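You operate a simulated robot arm through the tools that you are given. There is no shell and no other tool. Be economical: measure what you need, move in short steps, check, and stop when the job is done.

You run a simulated robot arm. Do the job below in one go: nothing can be reset, and whatever is moved stays where it is left.

JOB
Put one clip on the black axle and one on the silver axle.
Fine: both go back into the rack.
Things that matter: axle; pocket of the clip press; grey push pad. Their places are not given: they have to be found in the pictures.

The check looks at the end state, three seconds after you hand in, the way a careful person would. Anything else that was tipped, shoved, dropped, spilled or broken makes it a failure.

ROBOT AND FRAMES
A 6-joint arm with a two-finger parallel gripper, fixed in place. Base frame: the origin is at the foot of the arm, x ahead of it, y to its left, z up; the work surface is at about z = 0.866. Units: m, degrees, N and s.
With the tool pointing down near the work surface it reaches from about 0.26 to 0.68 m from the base axis. Its first joint turns from -66.0 to 66.0 degrees. Payload 2.9 kg.
The tool frame sits at the grasp point between the pads (the TCP): z along the fingers, y along the line on which they close. The tips reach 0.03 m beyond it. Largest opening 0.11 m; finger width 0.02, thickness 0.01; the body of the gripper, 0.048 by 0.112 m, starts 0.055 m behind the TCP.
Orientation is that of the tool frame in the base frame, as a unit quaternion [x, y, z, w]. With the fingers straight down and closing along the base's y, the tool's x points along the base's -x, its y along +y and its z along -z.

CONTROLS
- The arm moves only by the tool move_arm. Its argument "motion" is a list of rows, each a list of 3 entries, a list of its own where there are three numbers: the shift along the tool's x, y, z in units of 50 mm (1.0 is 50 mm), then the turn, a rotation vector about the tool's x, y, z in units of 8 degrees (1.0 is 8 degrees), then the opening in per cent of the stroke, from 0 (shut) to 100 (fully open). In form: [[[x, y, z], [rx, ry, rz], jaw], ...]. A call has 1 to 8 rows; each row shifts and turns the commanded pose from where the row before left it, along the tool's axes as they then stand. A call with a number of a shift or a turn outside -1 to 1 is refused whole. Rows are played at 5 a second. More than 0.05 m and 8.6 degrees between two rows, or a gripper value outside its range, and nothing of the call is played. Where a pose cannot be reached the arm comes as near as it can. A force on the tool above 40 N (or 10 N above the force at the start of the call, whichever is more), or a blocked arm, ends the call early, and 0.2 s more pass. The fingers move at their own pace (about 0.108 m/s each) and stop on an object; they squeeze with about 22 N. The grip force told is the motor's: it shows also when the fingers shut on nothing. Time passes only in rows, and 0.2 s behind the last, so rows that do not move let the fingers close. The reply holds the time, the measured pose of the TCP, the force on the tool along the base axes, the opening and the grip force, in the units named above and with some noise.
- Cameras (640 x 400 px; columns grow to the right, rows downward): "scene" is fixed at [0.0592, 0.4171, 1.4015]; the picture's right is [-0.91, -0.42, 0.00], its down [-0.17, 0.36, -0.92] and it looks along [0.38, -0.83, -0.40] (base axes); focal length 318 px, centre (320, 200). "wrist" rides on the gripper at [0.072, 0.017, -0.103] in the tool frame; the picture's right is [-0.23, 0.97, 0.00], its down [-0.76, -0.18, -0.62] and it looks along [-0.61, -0.14, 0.78] (tool axes); focal length 222 px, centre (320, 200).
- get_image(camera): a new picture of that camera. No time passes.
- locate(camera, pixels): there is no depth. For up to 12 entries [column, row, z] of the newest picture of that camera ("zoom" is the newest enlarged one), the place [x, y] in the base frame at which the ray of that pixel passes the height z, good to about 0.002 m. No time passes.
- enlarge(camera, box): a new picture of the part [left, top, right, bottom] of that camera's present view, enlarged. No time passes.
- hand_in(): hands the job in; it is judged then, once.

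Go step by step. Measure first, check grasps and placings, and put right what went wrong. The budget is 80 turns and 34 pictures, counting those below and the enlarged ones. Unless the task says otherwise, let go and move clear before handing in, and close with one line.

The tools are called after ">>>" as name(argument=value, ...) on one line, values as JSON. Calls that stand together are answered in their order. move_arm: Moves the arm, as the interface text tells. Its arguments: {"type":"object","properties":{"motion":{"type":"array","items":{"type":"array"}}},"required":["motion"]} The other tools are called the same way: get_image (camera) takes a picture; locate (camera, pixels) gives the place at which the rays of pixels pass given heights; enlarge (camera, box) takes an enlarged picture of a part of a camera's view; hand_in () hands the job in.

At the start:

```text
clock: 0.0
ee_pos: [0.3496, -0.3101, 1.2255]
ee_rot: [0.0, 1.0, 0.001, 0.0]
contact_force: [0.6, 0.7, 0.2]
grip_width: 0.1102
grip_force: 0.0
```

scene: 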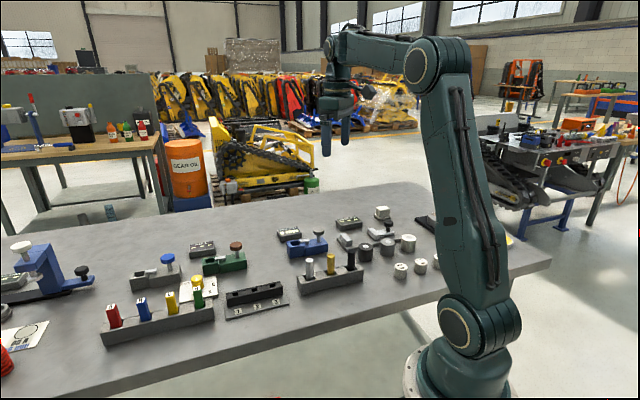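
wrist: 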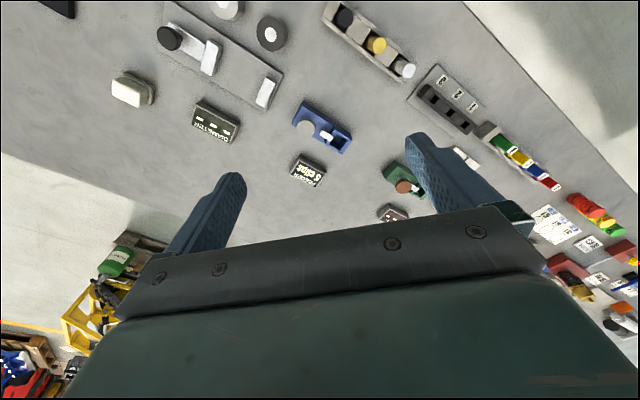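

The scene picture shows a rack with white, yellow and black axles near (330,270), and blue, green and grey devices around them. I'll enlarge both areas to read the labels.

>>> enlarge(camera="scene", box=[270, 190, 450, 302])

>>> enlarge(camera="scene", box=[90, 220, 300, 350])

>>> enlarge(camera="wrist", box=[90, 0, 390, 190])

>>> enlarge(camera="wrist", box=[340, 30, 640, 220])

```text
3.56 times, centred on (360, 246) of scene
```

zoom: 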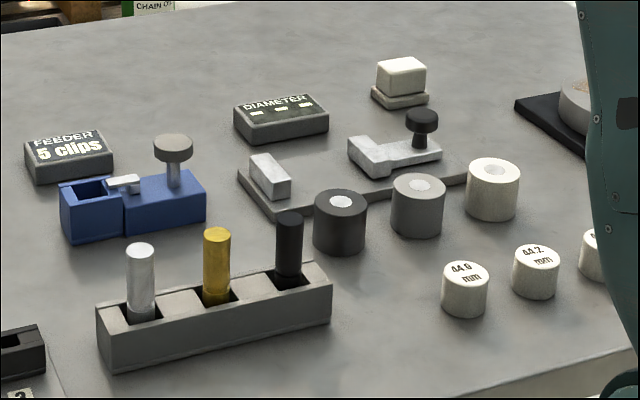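

```text
3.05 times, centred on (195, 285) of scene
```

zoom: 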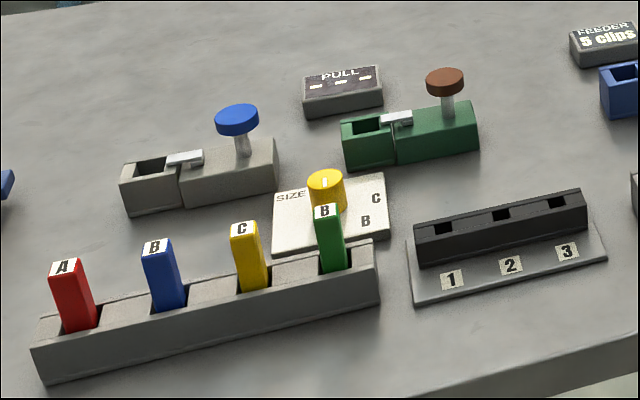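

```text
2.11 times, centred on (240, 95) of wrist
```

zoom: 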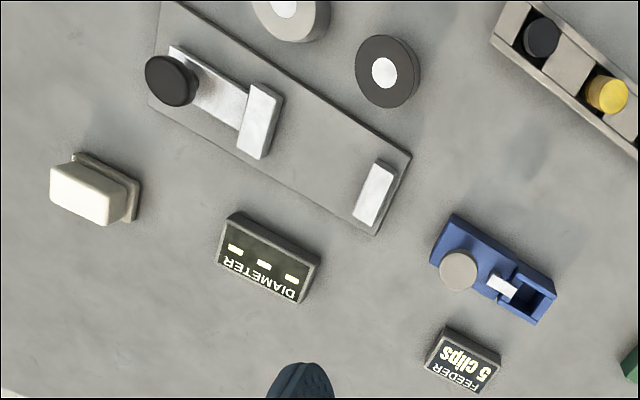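

```text
2.11 times, centred on (490, 125) of wrist
```

zoom: 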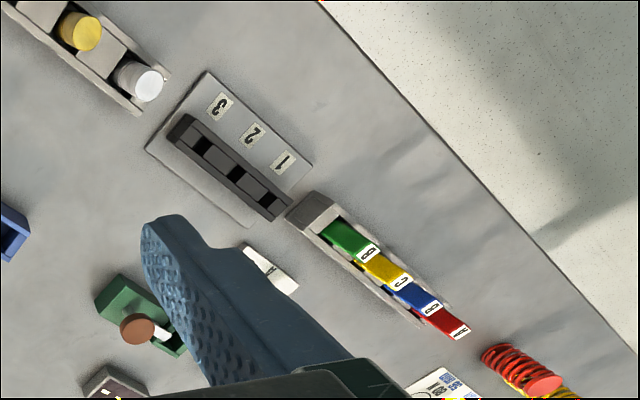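

The clip press is the blue machine (scene ~(307,245)) with a grey pad and "FEEDER 5 clips" sign; the axles are at scene (309,260), (331,255), (352,251). I'll triangulate using both cameras at a few heights.

>>> locate(camera="scene", pixels=[[309.4, 259.5, 0.92], [309.4, 259.5, 0.95], [331, 255, 0.92], [331, 255, 0.95], [351.6, 251, 0.92], [351.6, 251, 0.95], [318.5, 231, 0.92], [318.5, 231, 0.95], [301.5, 293.8, 0.866], [363.4, 280.3, 0.866], [288, 257, 0.866], [305, 257.5, 0.866]])

>>> locate(camera="wrist", pixels=[[406, 69, 0.92], [406, 69, 0.95], [377, 44, 0.92], [377, 44, 0.95], [343, 17, 0.92], [343, 17, 0.95], [305, 128, 0.92], [305, 128, 0.95], [341, 139, 0.89], [341, 139, 0.866], [327, 135, 0.89], [327, 135, 0.92]])

```text
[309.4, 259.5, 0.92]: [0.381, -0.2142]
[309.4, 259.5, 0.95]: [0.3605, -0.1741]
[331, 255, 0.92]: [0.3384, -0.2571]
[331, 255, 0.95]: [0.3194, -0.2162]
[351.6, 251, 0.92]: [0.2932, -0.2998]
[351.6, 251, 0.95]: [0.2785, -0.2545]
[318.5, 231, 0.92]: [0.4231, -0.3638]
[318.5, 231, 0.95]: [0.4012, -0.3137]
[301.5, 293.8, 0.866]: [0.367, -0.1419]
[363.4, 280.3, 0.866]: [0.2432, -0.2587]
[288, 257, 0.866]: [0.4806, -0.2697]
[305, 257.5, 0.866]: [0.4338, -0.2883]
```

```text
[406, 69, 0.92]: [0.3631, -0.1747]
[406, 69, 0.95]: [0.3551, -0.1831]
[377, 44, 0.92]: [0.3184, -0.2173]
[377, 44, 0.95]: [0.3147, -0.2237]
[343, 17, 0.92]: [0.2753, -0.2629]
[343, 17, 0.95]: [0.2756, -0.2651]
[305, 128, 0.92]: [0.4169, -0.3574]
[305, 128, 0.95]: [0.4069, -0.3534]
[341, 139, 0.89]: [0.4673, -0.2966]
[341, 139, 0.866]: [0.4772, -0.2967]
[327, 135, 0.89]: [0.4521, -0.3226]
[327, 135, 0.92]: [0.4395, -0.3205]
```

Axle tops triangulate to z≈0.944 (silver ~(0.36,-0.181), black ~(0.279,-0.265)), the pad to ~(0.42,-0.357,0.924) and the pocket to ~(0.465,-0.297). I'll bring the wrist camera closer for precision.

>>> move_arm(motion=[[[0.4, 0.36, 0.66], [0, 0, 0], 100], [[0.4, 0.36, 0.66], [0, 0, 0], 100], [[0.4, 0.36, 0.66], [0, 0, 0], 100], [[0.4, 0.36, 0.66], [0, 0, 0], 100], [[0.4, 0.36, 0.66], [0, 0, 0], 100], [[0, 0, 0], [0, 0, 0], 100]])

>>> get_image(camera="wrist")

```text
clock: 1.4
ee_pos: [0.2474, -0.2179, 1.0606]
ee_rot: [-0.001, 1.0, 0.0, 0.0]
contact_force: [0.1, -0.6, -0.5]
grip_width: 0.1101
grip_force: 0.2
```

```text
27 pictures are left
```

wrist: 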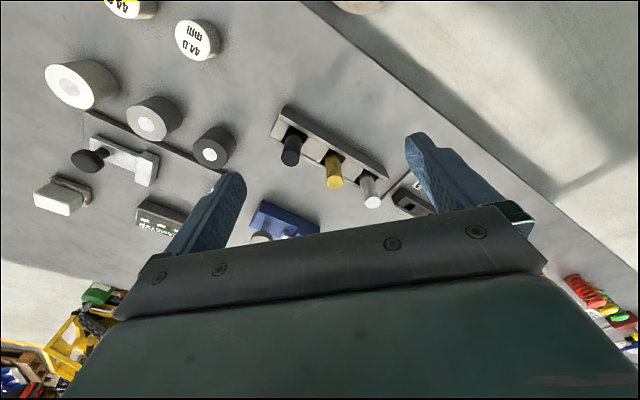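

The rack is now clear: black (290,155), yellow (333,180), silver (372,200). I'll enlarge it and measure.

>>> enlarge(camera="wrist", box=[240, 95, 410, 215])

```text
3.33 times, centred on (325, 155) of wrist
```

zoom: 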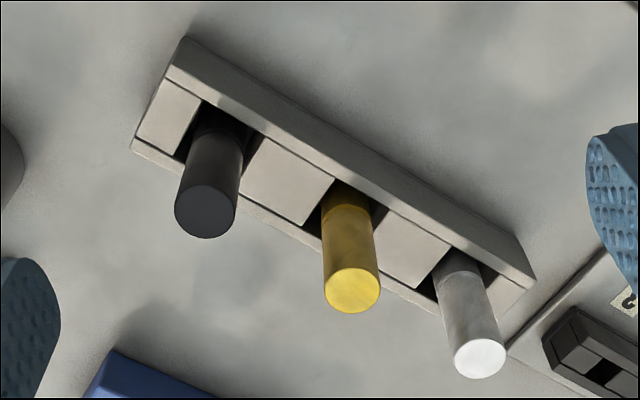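

>>> locate(camera="zoom", pixels=[[205, 211, 0.944], [353, 290, 0.944], [480, 358, 0.944], [205, 211, 0.95], [353, 290, 0.95], [480, 358, 0.95], [174, 207, 0.944], [236, 212, 0.944], [132, 150, 0.866], [185, 38, 0.895], [535, 282, 0.895], [168, 70, 0.895]])

```text
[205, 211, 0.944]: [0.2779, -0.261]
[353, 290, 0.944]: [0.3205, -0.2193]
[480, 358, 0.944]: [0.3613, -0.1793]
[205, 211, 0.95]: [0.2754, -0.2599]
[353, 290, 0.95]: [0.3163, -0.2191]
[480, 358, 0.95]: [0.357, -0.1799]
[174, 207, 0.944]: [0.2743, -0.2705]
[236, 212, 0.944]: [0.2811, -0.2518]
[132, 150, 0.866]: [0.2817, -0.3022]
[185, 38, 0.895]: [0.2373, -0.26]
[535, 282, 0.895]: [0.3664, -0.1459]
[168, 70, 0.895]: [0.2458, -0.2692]
```

Axle tops measured: black (0.278,-0.262), silver (0.361,-0.179), about 20 mm thick, with the row at 44°. Next I'll look at the press, and turn the tool so that it closes across the row.

>>> move_arm(motion=[[[-0.592, -0.628, 0], [0, 0, 0], 100], [[-0.592, -0.628, 0], [0, 0, 0], 100], [[-0.592, -0.628, 0], [0, 0, 0], 100], [[-0.592, -0.628, 0], [0, 0, 0], 100], [[-0.592, -0.628, 0], [0, 0, 0], 100], [[0, 0, 0], [0, 0, 0], 100]])

>>> move_arm(motion=[[[0, 0, 0], [0, 0, -0.917], 100], [[0, 0, 0], [0, 0, -0.917], 100], [[0, 0, 0], [0, 0, -0.917], 100], [[0, 0, 0], [0, 0, -0.917], 100], [[0, 0, 0], [0, 0, -0.917], 100], [[0, 0, 0], [0, 0, -0.917], 100], [[0, 0, 0], [0, 0, 0], 100]])

>>> get_image(camera="wrist")

```text
clock: 2.8
ee_pos: [0.3951, -0.3811, 1.0612]
ee_rot: [0.0, 1.0, -0.001, -0.001]
contact_force: [1.0, -0.3, -1.1]
grip_width: 0.1101
grip_force: 0.1
```

```text
clock: 4.4
ee_pos: [0.3954, -0.3763, 1.0605]
ee_rot: [-0.375, 0.927, 0.0, 0.0]
contact_force: [0.0, 0.1, -0.5]
grip_width: 0.1101
grip_force: 0.0
```

```text
25 pictures are left
```

wrist: 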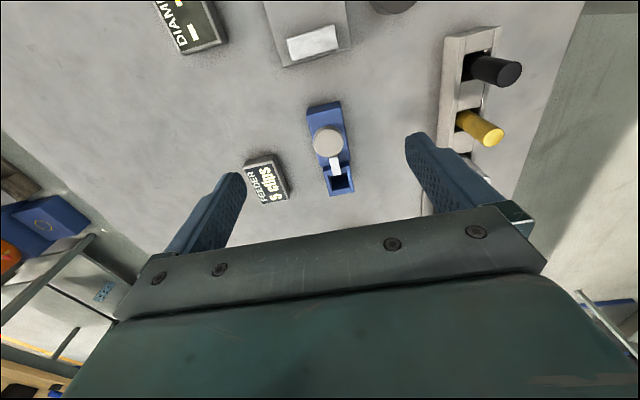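

The press is now clear at (330,150), with its pocket at (342,181). I'll enlarge it and measure.

>>> enlarge(camera="wrist", box=[270, 90, 400, 210])

```text
3.33 times, centred on (335, 150) of wrist
```

zoom: 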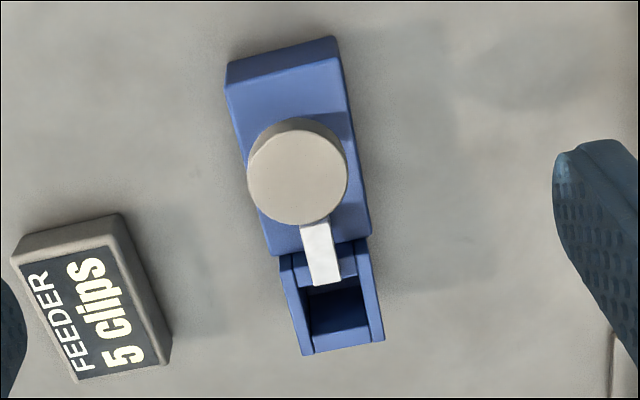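

>>> locate(camera="zoom", pixels=[[297, 172, 0.924], [303, 350, 0.9], [383, 340, 0.9], [280, 257, 0.9], [366, 240, 0.9], [228, 88, 0.9], [340, 58, 0.9], [297, 172, 0.93], [325, 282, 0.91], [335, 310, 0.9], [312, 335, 0.9], [370, 325, 0.9]])

>>> enlarge(camera="scene", box=[270, 215, 350, 265])

```text
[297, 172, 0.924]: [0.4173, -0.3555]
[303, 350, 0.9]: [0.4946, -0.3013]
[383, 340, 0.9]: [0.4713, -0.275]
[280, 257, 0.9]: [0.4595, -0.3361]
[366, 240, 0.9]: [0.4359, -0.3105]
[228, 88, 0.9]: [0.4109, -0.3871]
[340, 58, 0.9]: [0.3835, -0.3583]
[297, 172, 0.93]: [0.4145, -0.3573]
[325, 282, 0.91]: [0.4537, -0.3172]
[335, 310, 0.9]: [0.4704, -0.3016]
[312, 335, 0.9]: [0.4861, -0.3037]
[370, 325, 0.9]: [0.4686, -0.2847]
```

```text
8.00 times, centred on (310, 240) of scene
```

zoom: 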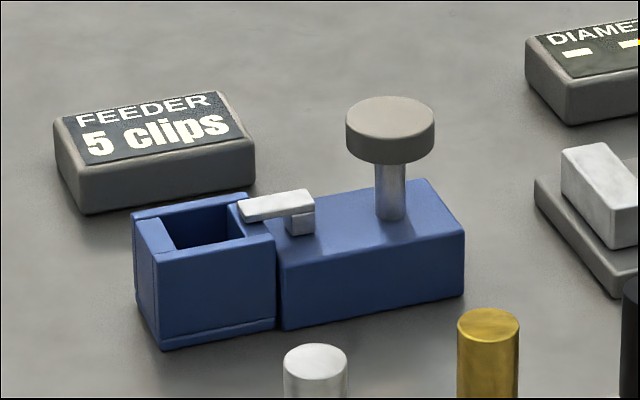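

>>> locate(camera="zoom", pixels=[[160, 349, 0.866], [275, 326, 0.866], [158, 255, 0.9], [275, 238, 0.9], [132, 213, 0.9], [245, 193, 0.9], [175, 248, 0.9], [247, 236, 0.9], [150, 218, 0.9], [463, 292, 0.866], [463, 234, 0.9], [390, 118, 0.927]])

```text
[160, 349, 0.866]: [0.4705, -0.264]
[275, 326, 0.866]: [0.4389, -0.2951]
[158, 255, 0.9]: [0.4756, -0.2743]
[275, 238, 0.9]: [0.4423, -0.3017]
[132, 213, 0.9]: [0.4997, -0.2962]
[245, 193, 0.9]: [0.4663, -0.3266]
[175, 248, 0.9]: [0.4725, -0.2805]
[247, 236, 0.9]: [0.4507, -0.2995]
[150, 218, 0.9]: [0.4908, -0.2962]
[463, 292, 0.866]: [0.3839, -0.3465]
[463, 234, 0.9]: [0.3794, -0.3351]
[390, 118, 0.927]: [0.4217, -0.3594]
```

The pocket box top is at z≈0.902, its centre is near (0.471,-0.300), and its axis is at 45°. I'll take one closer look straight into the pocket.

>>> move_arm(motion=[[[-0.6, 0, 0.6], [0, 0, 0], 100], [[-0.4, 0, 0.6], [0, 0, 0], 100], [[0, 0, 0], [0, 0, 0], 100]])

>>> enlarge(camera="wrist", box=[260, 60, 420, 200])

```text
clock: 5.2
ee_pos: [0.4318, -0.3438, 1.0014]
ee_rot: [-0.374, 0.927, 0.0, 0.0]
contact_force: [-0.2, -0.2, -0.6]
grip_width: 0.11
grip_force: 0.0
```

```text
2.86 times, centred on (340, 130) of wrist
```

zoom: 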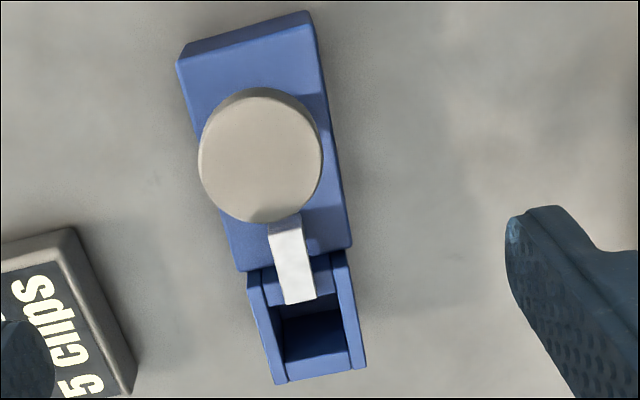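

>>> enlarge(camera="wrist", box=[310, 140, 362, 198])

>>> enlarge(camera="scene", box=[282, 234, 314, 262])

```text
6.90 times, centred on (336, 169) of wrist
```

zoom: 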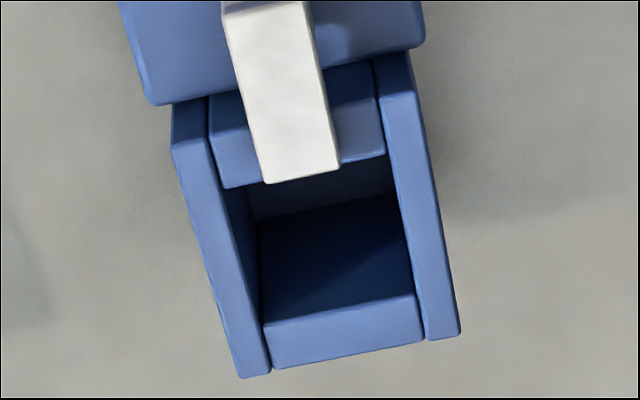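

```text
14.29 times, centred on (298, 248) of scene
```

zoom: 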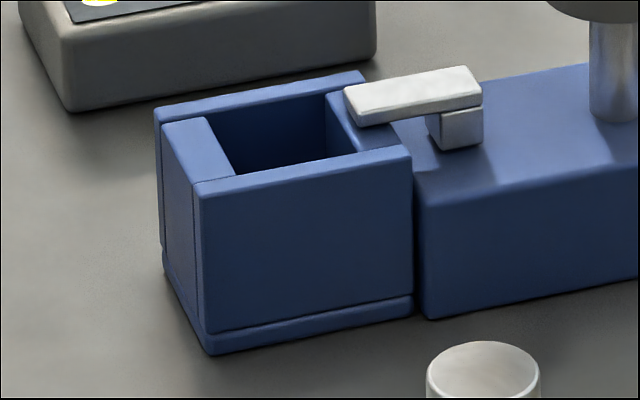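

>>> locate(camera="zoom", pixels=[[207, 118, 0.903], [237, 173, 0.903], [328, 92, 0.903], [358, 152, 0.903], [200, 185, 0.903], [410, 150, 0.903], [155, 110, 0.903], [362, 73, 0.903], [212, 354, 0.866], [410, 312, 0.866]])

>>> enlarge(camera="wrist", box=[310, 140, 362, 198])

>>> locate(camera="zoom", pixels=[[222, 188, 0.903], [386, 155, 0.903], [263, 322, 0.903], [420, 292, 0.903], [300, 183, 0.91], [172, 145, 0.903], [405, 52, 0.903], [245, 377, 0.903], [460, 335, 0.903], [245, 377, 0.898], [460, 335, 0.898]])

```text
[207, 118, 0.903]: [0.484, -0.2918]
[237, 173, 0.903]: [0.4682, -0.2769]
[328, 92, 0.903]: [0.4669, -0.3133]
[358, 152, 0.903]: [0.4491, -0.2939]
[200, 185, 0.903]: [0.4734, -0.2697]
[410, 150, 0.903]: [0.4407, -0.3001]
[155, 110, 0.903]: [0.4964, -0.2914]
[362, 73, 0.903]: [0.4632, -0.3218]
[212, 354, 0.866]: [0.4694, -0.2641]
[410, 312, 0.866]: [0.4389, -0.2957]
```

```text
6.90 times, centred on (336, 169) of wrist
```

zoom: 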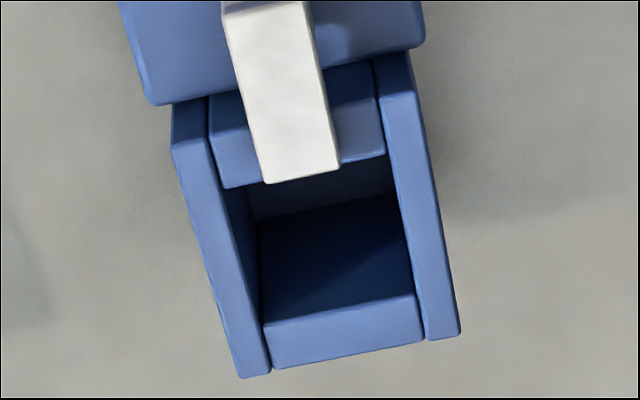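

```text
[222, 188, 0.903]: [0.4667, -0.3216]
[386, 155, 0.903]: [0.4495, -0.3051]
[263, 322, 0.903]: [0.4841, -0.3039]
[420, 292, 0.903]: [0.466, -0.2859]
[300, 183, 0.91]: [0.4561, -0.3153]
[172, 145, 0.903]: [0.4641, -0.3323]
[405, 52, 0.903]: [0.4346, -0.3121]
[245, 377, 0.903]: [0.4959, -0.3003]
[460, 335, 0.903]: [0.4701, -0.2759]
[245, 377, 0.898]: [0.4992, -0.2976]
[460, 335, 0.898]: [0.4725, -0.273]
```

Both views agree at z=0.898: the pocket hole is centred at (0.470,-0.301), about 24 mm square. Now I'll move above the silver axle and check alignment.

>>> move_arm(motion=[[[-0.3215, 0.835, 0], [0, 0, 0], 100], [[-0.3215, 0.835, 0], [0, 0, 0], 100], [[-0.3215, 0.835, 0], [0, 0, 0], 100], [[-0.3215, 0.835, 0], [0, 0, 0], 100], [[0, 0, 0], [0, 0, 0], 100]])

>>> get_image(camera="wrist")

```text
clock: 6.4
ee_pos: [0.3624, -0.1803, 1.0014]
ee_rot: [-0.375, 0.927, 0.0, -0.001]
contact_force: [0.8, -0.7, 0.2]
grip_width: 0.1102
grip_force: 0.0
```

```text
18 pictures are left
```

wrist: 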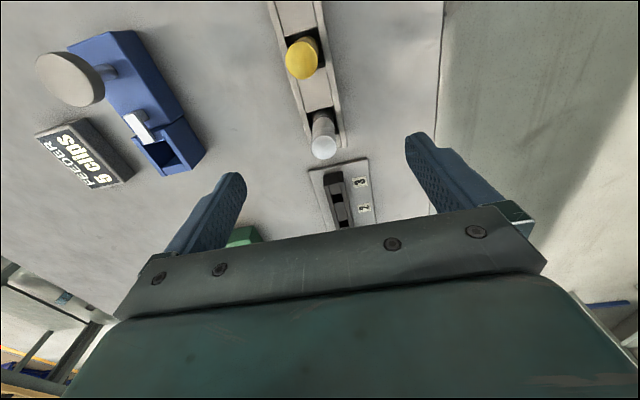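

>>> locate(camera="wrist", pixels=[[324, 147, 0.945], [302, 59, 0.945], [312, 147, 0.945], [336, 147, 0.945], [322, 120, 0.895], [323, 136, 0.92]])

```text
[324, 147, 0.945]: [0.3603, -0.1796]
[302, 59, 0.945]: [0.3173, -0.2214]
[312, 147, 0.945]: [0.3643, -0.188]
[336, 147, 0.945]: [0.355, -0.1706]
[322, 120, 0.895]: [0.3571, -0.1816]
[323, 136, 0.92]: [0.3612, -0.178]
```

The silver axle at (0.3605,-0.1796) is almost exactly under the TCP. I'll descend to z≈0.94 and close.

>>> move_arm(motion=[[[0.02, 0.04, 0.62], [0, 0, 0], 100], [[0, 0, 0.62], [0, 0, 0], 100], [[0, 0, 0], [0, 0, 1e-07], 100], [[0, 0, 0], [0, 0, 0], 0], [[0, 0, 0], [0, 0, 0], 0], [[0, 0, 0], [0, 0, 0], 0], [[0, 0, 0], [0, 0, 0], 0]])

>>> get_image(camera="wrist")

```text
clock: 8.0
ee_pos: [0.3608, -0.177, 0.9394]
ee_rot: [-0.375, 0.927, 0.0, 0.001]
contact_force: [-0.9, 0.2, -0.5]
grip_width: 0.0196
grip_force: 22.5
```

```text
17 pictures are left
```

wrist: 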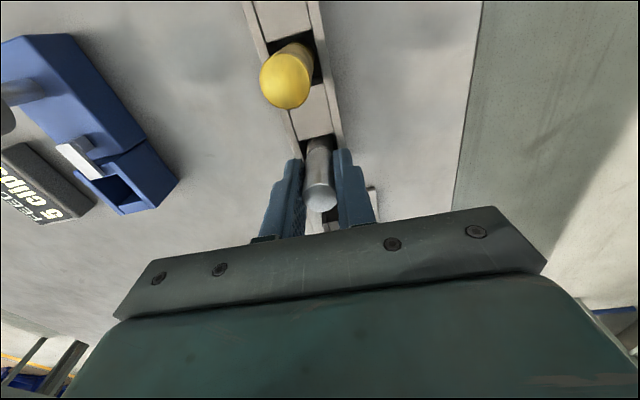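

Grip is at 19.6 mm with the axle centred between the pads (320,197). I'll lift straight up 80 mm and check.

>>> locate(camera="wrist", pixels=[[320, 197, 0.945], [320, 190, 0.9394]])

>>> move_arm(motion=[[[0, 0, -0.4], [0, 0, 0], 0], [[0, 0, -0.6], [0, 0, 0], 0], [[0, 0, -0.6], [0, 0, 0], 0], [[0, 0, 0], [0, 0, 0], 0]])

>>> get_image(camera="scene")

```text
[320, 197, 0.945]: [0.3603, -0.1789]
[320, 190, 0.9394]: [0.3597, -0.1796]
```

```text
clock: 9.0
ee_pos: [0.3596, -0.177, 1.0202]
ee_rot: [-0.375, 0.927, -0.001, 0.0]
contact_force: [0.1, -0.6, -2.3]
grip_width: 0.0194
grip_force: 21.8
```

```text
16 pictures are left
```

scene: 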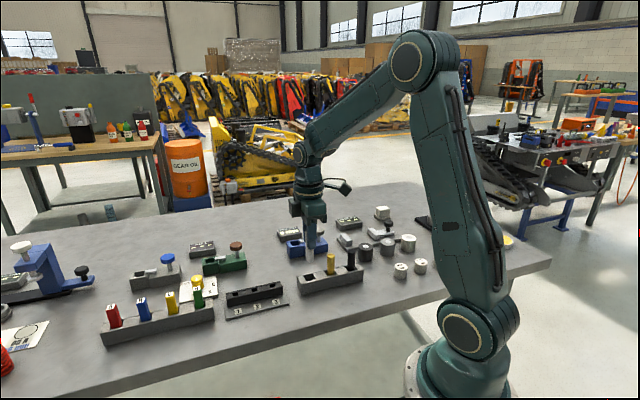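

The silver axle is held and lifted. I'll carry it over the pocket at this height.

>>> move_arm(motion=[[[0.03, -0.82, 0], [0, 0, 0], 0], [[0.03, -0.82, 0], [0, 0, 0], 0], [[0.03, -0.82, 0], [0, 0, 0], 0], [[0.03, -0.82, 0], [0, 0, 0], 0], [[0, 0, 0], [0, 0, 0], 0]])

>>> enlarge(camera="wrist", box=[260, 60, 420, 220])

>>> enlarge(camera="scene", box=[260, 190, 350, 265])

```text
clock: 10.2
ee_pos: [0.4692, -0.2995, 1.0176]
ee_rot: [-0.375, 0.927, 0.0, 0.0]
contact_force: [0.6, 0.5, -1.4]
grip_width: 0.0191
grip_force: 22.5
```

```text
2.50 times, centred on (340, 140) of wrist
```

zoom: 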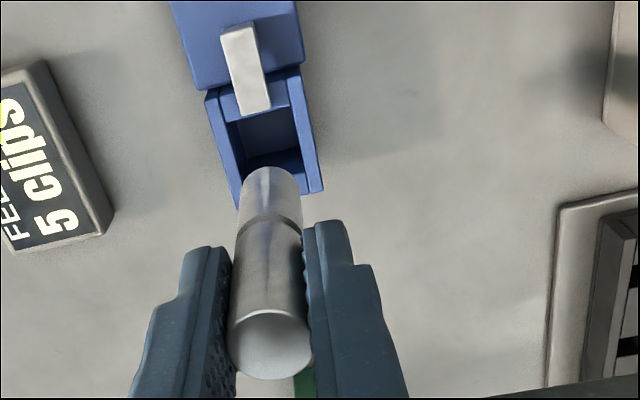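

```text
5.33 times, centred on (305, 228) of scene
```

zoom: 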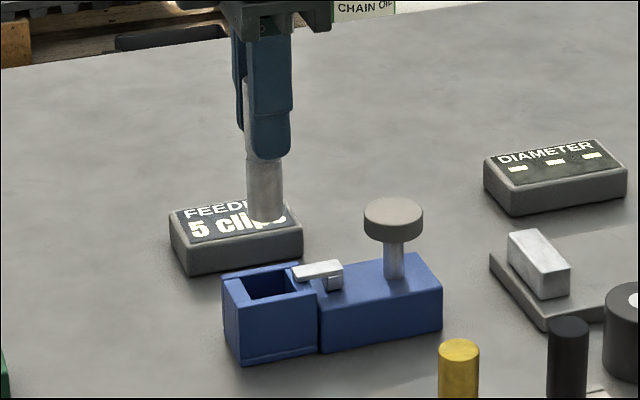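

>>> locate(camera="zoom", pixels=[[266, 215, 0.95], [266, 215, 0.96], [266, 157, 0.985], [266, 157, 0.975], [268, 284, 0.898], [319, 268, 0.905], [319, 268, 0.91]])

```text
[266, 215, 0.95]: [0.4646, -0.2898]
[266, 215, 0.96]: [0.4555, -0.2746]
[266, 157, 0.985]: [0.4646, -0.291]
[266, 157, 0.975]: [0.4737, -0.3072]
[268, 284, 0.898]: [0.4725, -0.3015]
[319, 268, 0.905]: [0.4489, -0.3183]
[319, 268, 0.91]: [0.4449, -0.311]
```

The axle bottom is ≈76 mm below the TCP and its groove ≈39 mm, and it is above the hole centre within a millimetre. I'll descend to just above the rim and look.

>>> move_arm(motion=[[[0, 0, 0.4], [0, 0, 0], 0], [[0, 0, 0.34], [0, 0, 0], 0], [[0, 0, 0], [0, 0, 0], 0]])

>>> enlarge(camera="wrist", box=[260, 60, 420, 220])

>>> enlarge(camera="scene", box=[270, 210, 340, 265])

```text
clock: 11.0
ee_pos: [0.4689, -0.3006, 0.9791]
ee_rot: [-0.374, 0.927, 0.0, -0.001]
contact_force: [0.3, 0.4, -1.6]
grip_width: 0.0191
grip_force: 22.1
```

```text
2.50 times, centred on (340, 140) of wrist
```

zoom: 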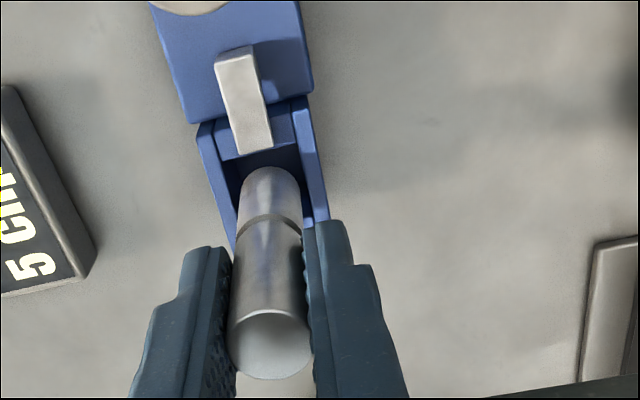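

```text
7.27 times, centred on (305, 238) of scene
```

zoom: 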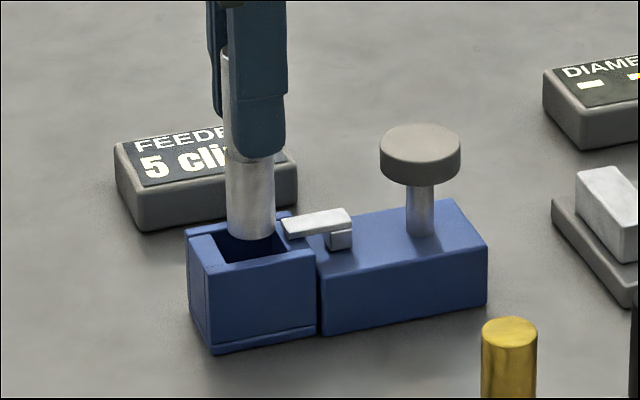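

It looks centred in both views. I'll descend slowly into the pocket.

>>> move_arm(motion=[[[0, 0, 0.12], [0, 0, 0], 0], [[0, 0, 0.12], [0, 0, 0], 0], [[0, 0, 0.12], [0, 0, 0], 0], [[0, 0, 0], [0, 0, 0], 0]])

```text
clock: 12.0
ee_pos: [0.4693, -0.2998, 0.9609]
ee_rot: [-0.374, 0.927, -0.001, 0.0]
contact_force: [-0.7, 0.3, -2.4]
grip_width: 0.0194
grip_force: 21.9
```

>>> move_arm(motion=[[[0, 0, 0.08], [0, 0, 0], 0], [[0, 0, 0.08], [0, 0, 0], 0], [[0, 0, 0], [0, 0, 0], 0]])

```text
clock: 12.8
ee_pos: [0.4686, -0.2984, 0.9533]
ee_rot: [-0.375, 0.927, 0.0, 0.001]
contact_force: [-0.1, 0.0, -2.3]
grip_width: 0.0193
grip_force: 22.3
```

No contact yet at z=0.953; I'll go on in small steps until it touches the floor.

>>> move_arm(motion=[[[0, 0, 0.05], [0, 0, 0], 0], [[0, 0, 0.05], [0, 0, 0], 0], [[0, 0, 0], [0, 0, 0], 0]])

>>> move_arm(motion=[[[0, 0, 0.04], [0, 0, 0], 0], [[0, 0, 0], [0, 0, 0], 0]])

```text
clock: 13.6
ee_pos: [0.4683, -0.2994, 0.9487]
ee_rot: [-0.374, 0.927, 0.0, 0.0]
contact_force: [0.5, -0.2, -2.0]
grip_width: 0.0194
grip_force: 22.0
```

```text
clock: 14.2
ee_pos: [0.4698, -0.2986, 0.9474]
ee_rot: [-0.374, 0.927, 0.0, 0.0]
contact_force: [0.1, 1.0, -1.2]
grip_width: 0.0193
grip_force: 22.0
```

>>> move_arm(motion=[[[0, 0, 0.05], [0, 0, 0], 0], [[0, 0, 0.05], [0, 0, 0], 0], [[0, 0, 0], [0, 0, 0], 0]])

>>> enlarge(camera="scene", box=[270, 210, 340, 265])

```text
clock: 15.0
ee_pos: [0.4701, -0.2998, 0.9424]
ee_rot: [-0.375, 0.927, 0.0, -0.001]
contact_force: [-0.2, 0.1, -1.7]
grip_width: 0.0195
grip_force: 22.1
```

```text
7.27 times, centred on (305, 238) of scene
```

zoom: 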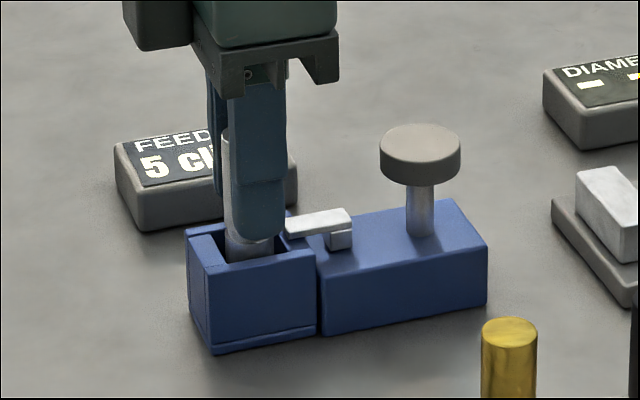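

Still free at 0.942, with room above the rim. I'll continue gently.

>>> move_arm(motion=[[[0, 0, 0.04], [0, 0, 0], 0], [[0, 0, 0.04], [0, 0, 0], 0], [[0, 0, 0], [0, 0, 0], 0]])

```text
clock: 15.8
ee_pos: [0.4704, -0.3005, 0.9404]
ee_rot: [-0.375, 0.927, -0.001, 0.0]
contact_force: [-1.8, 0.5, 5.0]
grip_width: 0.0191
grip_force: 22.7
```

Floor contact at z≈0.940 (force jumped by +7 N). I'll release and rise.

>>> move_arm(motion=[[[0, 0, -0.02], [0, 0, 0], 0], [[0, 0, 0], [0, 0, 0], 50], [[0, 0, 0], [0, 0, 0], 50], [[0, 0, 0], [0, 0, 0], 50], [[0, 0, -0.6], [0, 0, 0], 50], [[0, 0, -0.6], [0, 0, 0], 50], [[0, 0, 0], [0, 0, 0], 50]])

>>> enlarge(camera="wrist", box=[240, 40, 420, 220])

```text
clock: 17.4
ee_pos: [0.4694, -0.298, 0.9994]
ee_rot: [-0.375, 0.927, 0.0, 0.0]
contact_force: [0.4, -0.4, -0.6]
grip_width: 0.0553
grip_force: 0.0
```

```text
2.22 times, centred on (330, 130) of wrist
```

zoom: 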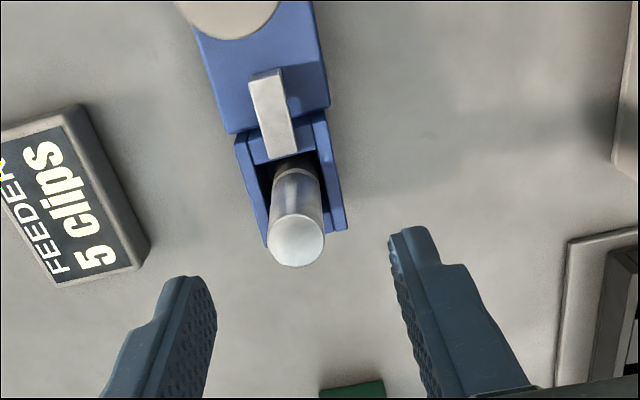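

The silver axle stands upright in the pocket with its groove facing the tongue. Now I'll move over the grey pad at ~(0.417,-0.3565), top z≈0.929, with fingers closed.

>>> move_arm(motion=[[[0.78, -0.045, 0], [0, 0, 0], 50], [[0.78, -0.045, 0], [0, 0, 0], 0], [[0, 0, 0], [0, 0, 0], 0], [[0, 0, 0], [0, 0, 0], 0], [[0, 0, 0.4], [0, 0, 0], 0], [[0, 0, 0], [0, 0, 0], 0]])

>>> enlarge(camera="scene", box=[270, 200, 350, 260])

```text
clock: 18.8
ee_pos: [0.4193, -0.3561, 0.9796]
ee_rot: [-0.374, 0.927, 0.0, 0.0]
contact_force: [1.0, 0.7, -0.2]
grip_width: 0.0
grip_force: 22.0
```

```text
6.67 times, centred on (310, 230) of scene
```

zoom: 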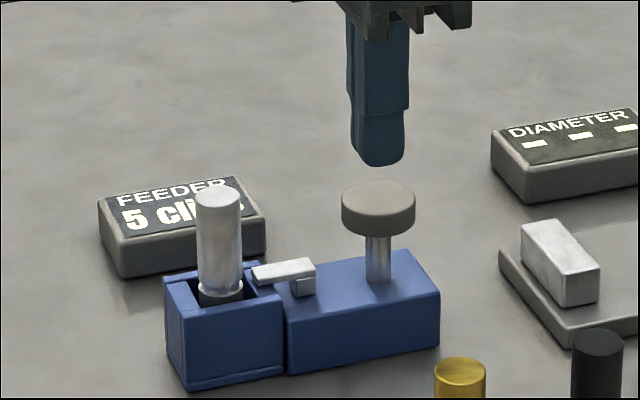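

The closed fingers are centred above the pad. I'll press down gradually.

>>> move_arm(motion=[[[0, 0, 0.25], [0, 0, 0], 0], [[0, 0, 0.1], [0, 0, 0], 0], [[0, 0, 0.06], [0, 0, 0], 0], [[0, 0, 0.06], [0, 0, 0], 0], [[0, 0, 0.06], [0, 0, 0], 0], [[0, 0, 0], [0, 0, 0], 0]])

```text
clock: 20.2
ee_pos: [0.4176, -0.3552, 0.9539]
ee_rot: [-0.374, 0.927, 0.0, 0.0]
contact_force: [2.6, 0.3, 3.8]
grip_width: 0.0
grip_force: 21.7
```

>>> move_arm(motion=[[[0, 0, 0.06], [0, 0, 0], 0], [[0, 0, 0.06], [0, 0, 0], 0], [[0, 0, 0.06], [0, 0, 0], 0], [[0, 0, 0], [0, 0, 0], 0]])

>>> enlarge(camera="scene", box=[270, 200, 350, 260])

```text
clock: 21.2
ee_pos: [0.4178, -0.3571, 0.9457]
ee_rot: [-0.375, 0.927, -0.003, 0.002]
contact_force: [-0.3, -3.6, 20.8]
grip_width: 0.0001
grip_force: 22.0
```

```text
6.67 times, centred on (310, 230) of scene
```

zoom: 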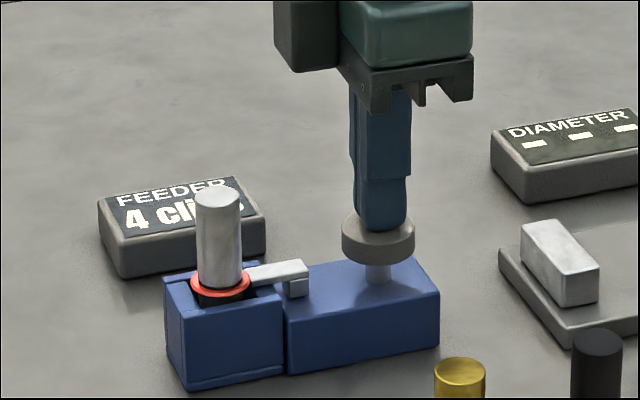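

The counter now reads "4 clips" and a red clip sits on the silver axle's groove. I'll rise, return above the axle, and check.

>>> move_arm(motion=[[[0, 0, -0.3], [0, 0, 0], 0], [[0, 0, -0.8], [0, 0, 0], 0], [[0, 0, 0], [0, 0, 0], 50], [[0, 0, 0], [0, 0, 0], 50], [[0, 0, 0], [0, 0, 0], 50], [[-0.78, 0.045, 0], [0, 0, 0], 50], [[-0.78, 0.045, 0], [0, 0, 0], 50], [[0, 0, 0], [0, 0, 0], 50]])

>>> enlarge(camera="wrist", box=[240, 40, 420, 220])

```text
clock: 23.0
ee_pos: [0.4727, -0.2987, 0.9988]
ee_rot: [-0.374, 0.927, 0.0, 0.001]
contact_force: [-0.2, -0.7, 0.1]
grip_width: 0.0548
grip_force: 0.0
```

```text
2.22 times, centred on (330, 130) of wrist
```

zoom: 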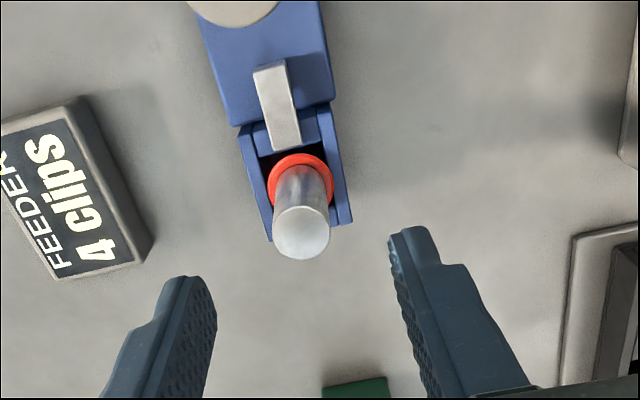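

>>> locate(camera="zoom", pixels=[[301, 234, 0.943], [300, 178, 0.902], [269, 178, 0.902], [332, 176, 0.902]])

```text
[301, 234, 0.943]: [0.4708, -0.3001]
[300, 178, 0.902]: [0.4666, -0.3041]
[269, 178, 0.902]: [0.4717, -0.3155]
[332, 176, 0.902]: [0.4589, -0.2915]
```

The clip is seated. I'll grip the silver axle above the clip (TCP z≈0.944), and lift.

>>> move_arm(motion=[[[0.015, 0.03, 0.6], [0, 0, 0], 50], [[0, 0, 0.48], [0, 0, 0], 50], [[0, 0, 0], [0, 0, 0], 50], [[0, 0, 0], [0, 0, 0], 0], [[0, 0, 0], [0, 0, 0], 0], [[0, 0, 0], [0, 0, 0], 0]])

>>> move_arm(motion=[[[0, 0, -0.3], [0, 0, 0], 0], [[0, 0, -0.6], [0, 0, 0], 0], [[0, 0, -0.7], [0, 0, 0], 0], [[0, 0, 0], [0, 0, 0], 0]])

>>> enlarge(camera="wrist", box=[240, 40, 420, 220])

```text
clock: 24.4
ee_pos: [0.4714, -0.2994, 0.9415]
ee_rot: [-0.374, 0.927, 0.0, 0.0]
contact_force: [-0.2, -0.6, -0.6]
grip_width: 0.0194
grip_force: 22.2
```

```text
clock: 25.4
ee_pos: [0.4682, -0.2986, 1.0253]
ee_rot: [-0.375, 0.927, 0.001, 0.0]
contact_force: [-0.3, 0.1, -2.0]
grip_width: 0.0192
grip_force: 22.1
```

```text
2.22 times, centred on (330, 130) of wrist
```

zoom: 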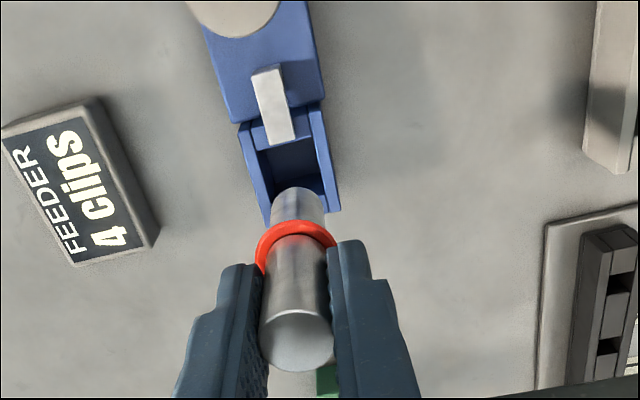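

The clipped silver axle is held. I'll carry it back above its rack slot.

>>> move_arm(motion=[[[-0.03, 0.817, 0], [0, 0, 0], 0], [[-0.03, 0.817, 0], [0, 0, 0], 0], [[-0.03, 0.817, 0], [0, 0, 0], 0], [[-0.03, 0.817, 0], [0, 0, 0], 0], [[0, 0, 0], [0, 0, 0], 0], [[0, 0, 0.7], [0, 0, 0], 0], [[0, 0, 0], [0, 0, 0], 0]])

>>> enlarge(camera="wrist", box=[240, 40, 420, 220])

```text
clock: 27.0
ee_pos: [0.3574, -0.1783, 0.9916]
ee_rot: [-0.375, 0.927, 0.0, 0.0]
contact_force: [-0.5, 0.3, -1.7]
grip_width: 0.0195
grip_force: 21.6
```

```text
2.22 times, centred on (330, 130) of wrist
```

zoom: 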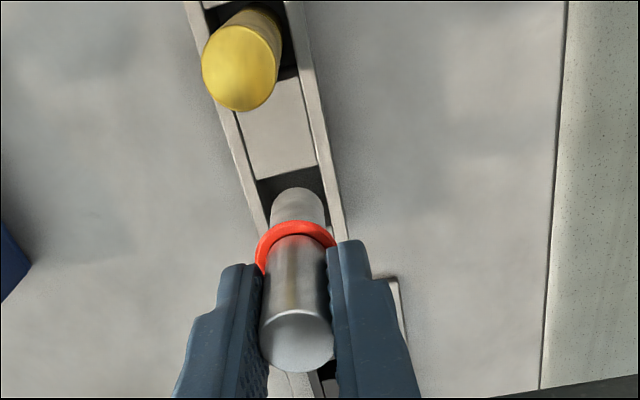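

>>> locate(camera="zoom", pixels=[[286, 174, 0.895], [255, 183, 0.895], [318, 165, 0.895], [297, 213, 0.9156], [298, 345, 0.9976]])

>>> move_arm(motion=[[[0, 0, 0], [0, 0, 0], 0], [[0, 0, 0], [0, 0, 0], 0]])

>>> enlarge(camera="scene", box=[285, 225, 375, 305])

```text
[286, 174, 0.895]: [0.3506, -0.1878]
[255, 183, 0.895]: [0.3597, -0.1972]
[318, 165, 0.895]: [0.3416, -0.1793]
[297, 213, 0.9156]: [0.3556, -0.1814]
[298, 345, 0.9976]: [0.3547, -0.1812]
```

```text
clock: 27.6
ee_pos: [0.3571, -0.1778, 0.9907]
ee_rot: [-0.374, 0.927, 0.0, 0.0]
contact_force: [-0.4, 0.3, -2.0]
grip_width: 0.0195
grip_force: 21.8
```

```text
5.00 times, centred on (330, 265) of scene
```

zoom: 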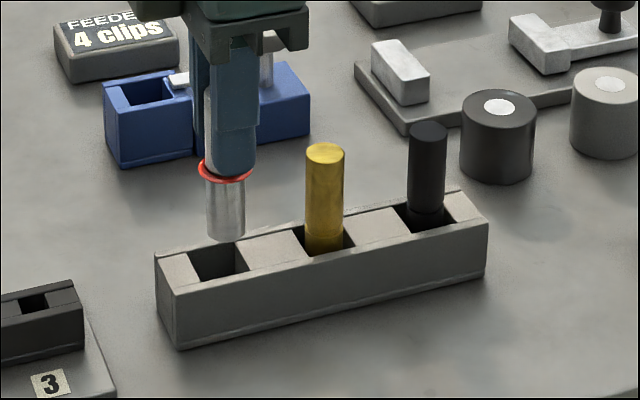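

>>> locate(camera="zoom", pixels=[[188, 252, 0.895], [235, 243, 0.895], [250, 270, 0.895], [205, 283, 0.895], [226, 234, 0.9147], [180, 290, 0.895], [180, 349, 0.866], [488, 217, 0.895], [485, 277, 0.866], [226, 234, 0.91], [226, 234, 0.92]])

```text
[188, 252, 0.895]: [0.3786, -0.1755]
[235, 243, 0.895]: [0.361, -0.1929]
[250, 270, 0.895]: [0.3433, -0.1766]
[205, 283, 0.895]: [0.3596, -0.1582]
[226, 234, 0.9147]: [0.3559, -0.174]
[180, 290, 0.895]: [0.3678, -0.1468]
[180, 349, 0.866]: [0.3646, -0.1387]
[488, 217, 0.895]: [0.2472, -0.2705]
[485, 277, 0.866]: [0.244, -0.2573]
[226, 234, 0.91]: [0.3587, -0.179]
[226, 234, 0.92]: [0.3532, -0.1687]
```

The TCP is ~4 mm short along the row compared with the pick pose, so I'll correct by that and lower with force watching.

>>> move_arm(motion=[[[-0.074, -0.034, 0], [0, 0, 0], 0], [[0, 0, 0], [0, 0, 0], 0], [[0, 0, 0.15], [0, 0, 0], 0], [[0, 0, 0], [0, 0, 0], 0]])

>>> move_arm(motion=[[[0, 0, 0.12], [0, 0, 0], 0], [[0, 0, 0.12], [0, 0, 0], 0], [[0, 0, 0], [0, 0, 0], 0]])

```text
clock: 28.6
ee_pos: [0.3612, -0.1776, 0.9839]
ee_rot: [-0.375, 0.927, 0.0, 0.001]
contact_force: [0.0, -0.2, -2.3]
grip_width: 0.0194
grip_force: 22.2
```

```text
clock: 29.4
ee_pos: [0.3629, -0.1769, 0.97]
ee_rot: [-0.375, 0.927, 0.0, 0.0]
contact_force: [-0.9, 0.0, -1.8]
grip_width: 0.0191
grip_force: 21.9
```

>>> move_arm(motion=[[[0, 0, 0.1], [0, 0, 0], 0], [[0, 0, 0.1], [0, 0, 0], 0], [[0, 0, 0], [0, 0, 0], 0]])

>>> move_arm(motion=[[[0, 0, 0.1], [0, 0, 0], 0], [[0, 0, 0.1], [0, 0, 0], 0], [[0, 0, 0], [0, 0, 0], 0]])

```text
clock: 30.2
ee_pos: [0.3625, -0.1769, 0.9608]
ee_rot: [-0.374, 0.927, 0.0, 0.0]
contact_force: [0.8, -0.5, -1.3]
grip_width: 0.0193
grip_force: 21.7
```

```text
clock: 31.0
ee_pos: [0.3625, -0.1755, 0.9507]
ee_rot: [-0.375, 0.927, 0.0, 0.0]
contact_force: [0.2, -0.2, -2.3]
grip_width: 0.0193
grip_force: 22.0
```

>>> move_arm(motion=[[[0, 0, 0.06], [0, 0, 0], 0], [[0, 0, 0.06], [0, 0, 0], 0], [[0, 0, 0], [0, 0, 0], 0]])

>>> move_arm(motion=[[[0, 0, 0.04], [0, 0, 0], 0], [[0, 0, 0], [0, 0, 0], 0]])

```text
clock: 31.8
ee_pos: [0.3626, -0.1749, 0.9449]
ee_rot: [-0.375, 0.927, 0.0, 0.0]
contact_force: [0.4, -0.5, -1.6]
grip_width: 0.0191
grip_force: 21.9
```

```text
clock: 32.4
ee_pos: [0.363, -0.1767, 0.9433]
ee_rot: [-0.375, 0.927, 0.0, 0.0]
contact_force: [0.8, 0.4, -2.3]
grip_width: 0.0193
grip_force: 22.1
```

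>>> move_arm(motion=[[[0, 0, 0.04], [0, 0, 0], 0], [[0, 0, 0], [0, 0, 0], 0]])

>>> move_arm(motion=[[[0, 0, 0.03], [0, 0, 0], 0], [[0, 0, 0], [0, 0, 0], 0]])

```text
clock: 33.0
ee_pos: [0.3631, -0.1762, 0.9404]
ee_rot: [-0.375, 0.927, -0.001, 0.001]
contact_force: [-1.6, 1.1, 14.0]
grip_width: 0.0192
grip_force: 21.8
```

```text
clock: 33.6
ee_pos: [0.3621, -0.1753, 0.9391]
ee_rot: [-0.375, 0.927, 0.0, -0.001]
contact_force: [-2.4, 0.3, 13.8]
grip_width: 0.0192
grip_force: 21.3
```

Floor contact (14 N): the silver axle is seated. I'll relax 1.5 mm, release and rise.

>>> move_arm(motion=[[[0, 0, -0.03], [0, 0, 0], 0], [[0, 0, 0], [0, 0, 0], 50], [[0, 0, 0], [0, 0, 0], 50], [[0, 0, 0], [0, 0, 0], 50], [[0, 0, -0.6], [0, 0, 0], 50], [[0, 0, -0.65], [0, 0, 0], 50], [[0, 0, 0], [0, 0, 0], 50]])

```text
clock: 35.2
ee_pos: [0.363, -0.1742, 1.0016]
ee_rot: [-0.375, 0.927, 0.001, 0.0]
contact_force: [-0.7, -0.4, -0.9]
grip_width: 0.0553
grip_force: 0.1
```

Now I'll move along the row to the black axle (~(0.278,-0.260)) and take a look.

>>> move_arm(motion=[[[0.794, -0.009, 0], [0, 0, 0], 50], [[0.794, -0.009, 0], [0, 0, 0], 50], [[0.794, -0.009, 0], [0, 0, 0], 50], [[0, 0, 0], [0, 0, 0], 50]])

>>> get_image(camera="wrist")

```text
clock: 36.2
ee_pos: [0.2782, -0.2578, 1.0039]
ee_rot: [-0.376, 0.927, 0.0, 0.0]
contact_force: [0.2, 0.7, 0.4]
grip_width: 0.055
grip_force: 0.1
```

```text
3 pictures are left
```

wrist: 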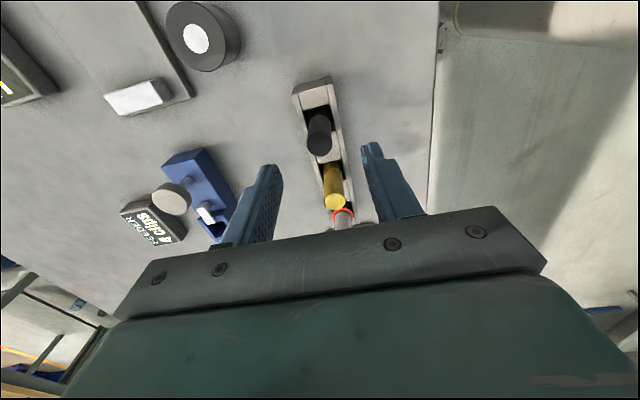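

The silver axle stands in the rack with its red clip (343,217). I'll measure the black axle's top at (319,144).

>>> locate(camera="wrist", pixels=[[319, 144, 0.945], [335, 203, 0.945], [173, 199, 0.925], [307, 144, 0.945], [331, 144, 0.945]])

```text
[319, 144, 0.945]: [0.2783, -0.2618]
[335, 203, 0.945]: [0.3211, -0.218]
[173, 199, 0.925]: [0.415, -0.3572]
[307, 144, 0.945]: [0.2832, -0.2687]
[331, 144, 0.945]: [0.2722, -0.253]
```

The black axle needs only a ~2 mm shift. I'll descend, grip and lift a little.

>>> move_arm(motion=[[[0.036, -0.036, 0], [0, 0, 0], 50], [[0, 0, 0.62], [0, 0, 0], 50], [[0, 0, 0.62], [0, 0, 0], 50], [[0, 0, 0], [0, 0, 0], 50], [[0, 0, 0], [0, 0, 0], 0], [[0, 0, 0], [0, 0, 0], 0], [[0, 0, 0], [0, 0, 0], 0]])

```text
clock: 37.8
ee_pos: [0.2789, -0.2628, 0.9377]
ee_rot: [-0.375, 0.927, 0.001, -0.001]
contact_force: [-6.1, 5.7, -1.6]
grip_width: 0.0194
grip_force: 22.2
```

There's an 8 N sideways load along tool +y: the axle is leaning on its slot. I'll shift 1.5 mm that way to relieve it.

>>> move_arm(motion=[[[0, 0.03, 0], [0, 0, 0], 0], [[0, 0, 0], [0, 0, 0], 0]])

```text
clock: 38.4
ee_pos: [0.2799, -0.2626, 0.9406]
ee_rot: [-0.375, 0.927, 0.0, 0.0]
contact_force: [-1.4, 1.2, -2.8]
grip_width: 0.0194
grip_force: 22.7
```

Relieved. I'll lift 90 mm and carry the black axle over the press.

>>> move_arm(motion=[[[0, 0, -0.4], [0, 0, 0], 0], [[0, 0, -0.7], [0, 0, 0], 0], [[0, 0, -0.7], [0, 0, 0], 0], [[0, 0, 0], [0, 0, 0], 0]])

>>> move_arm(motion=[[[-0.443, -0.637, 0], [0, 0, 0], 0], [[-0.443, -0.637, 0], [0, 0, 0], 0], [[-0.443, -0.637, 0], [0, 0, 0], 0], [[-0.443, -0.637, 0], [0, 0, 0], 0], [[-0.443, -0.637, 0], [0, 0, 0], 0], [[0, 0, 0], [0, 0, 0], 0], [[0, 0, 0.6], [0, 0, 0], 0], [[0, 0, 0], [0, 0, 0], 0]])

```text
clock: 39.4
ee_pos: [0.2763, -0.2591, 1.0312]
ee_rot: [-0.375, 0.927, 0.0, 0.0]
contact_force: [0.1, -0.6, -1.3]
grip_width: 0.0193
grip_force: 22.4
```

```text
clock: 41.2
ee_pos: [0.4696, -0.2987, 0.998]
ee_rot: [-0.375, 0.927, -0.001, 0.0]
contact_force: [0.1, 0.3, -1.8]
grip_width: 0.0193
grip_force: 21.8
```

>>> move_arm(motion=[[[0, 0, 0.38], [0, 0, 0], 0], [[0, 0, 0], [0, 0, 0], 0]])

>>> move_arm(motion=[[[0, 0, 0], [0, 0, 0], 0]])

>>> enlarge(camera="wrist", box=[260, 60, 420, 220])

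```text
clock: 41.8
ee_pos: [0.4689, -0.298, 0.9798]
ee_rot: [-0.374, 0.927, 0.0, -0.001]
contact_force: [0.2, 0.3, -2.0]
grip_width: 0.0193
grip_force: 22.0
```

```text
clock: 42.2
ee_pos: [0.4677, -0.2971, 0.98]
ee_rot: [-0.374, 0.927, 0.0, 0.0]
contact_force: [0.2, -0.5, -2.5]
grip_width: 0.0191
grip_force: 22.1
```

```text
2.50 times, centred on (340, 140) of wrist
```

zoom: 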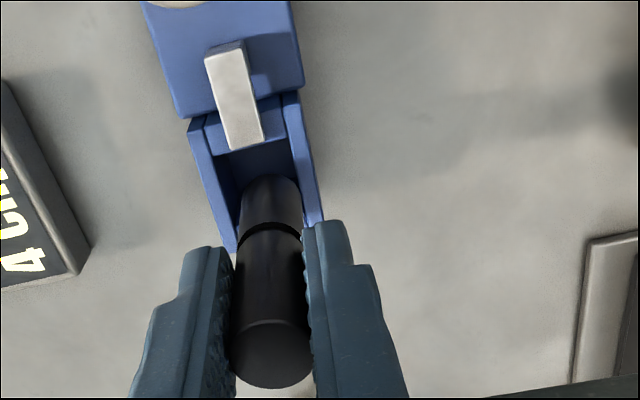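

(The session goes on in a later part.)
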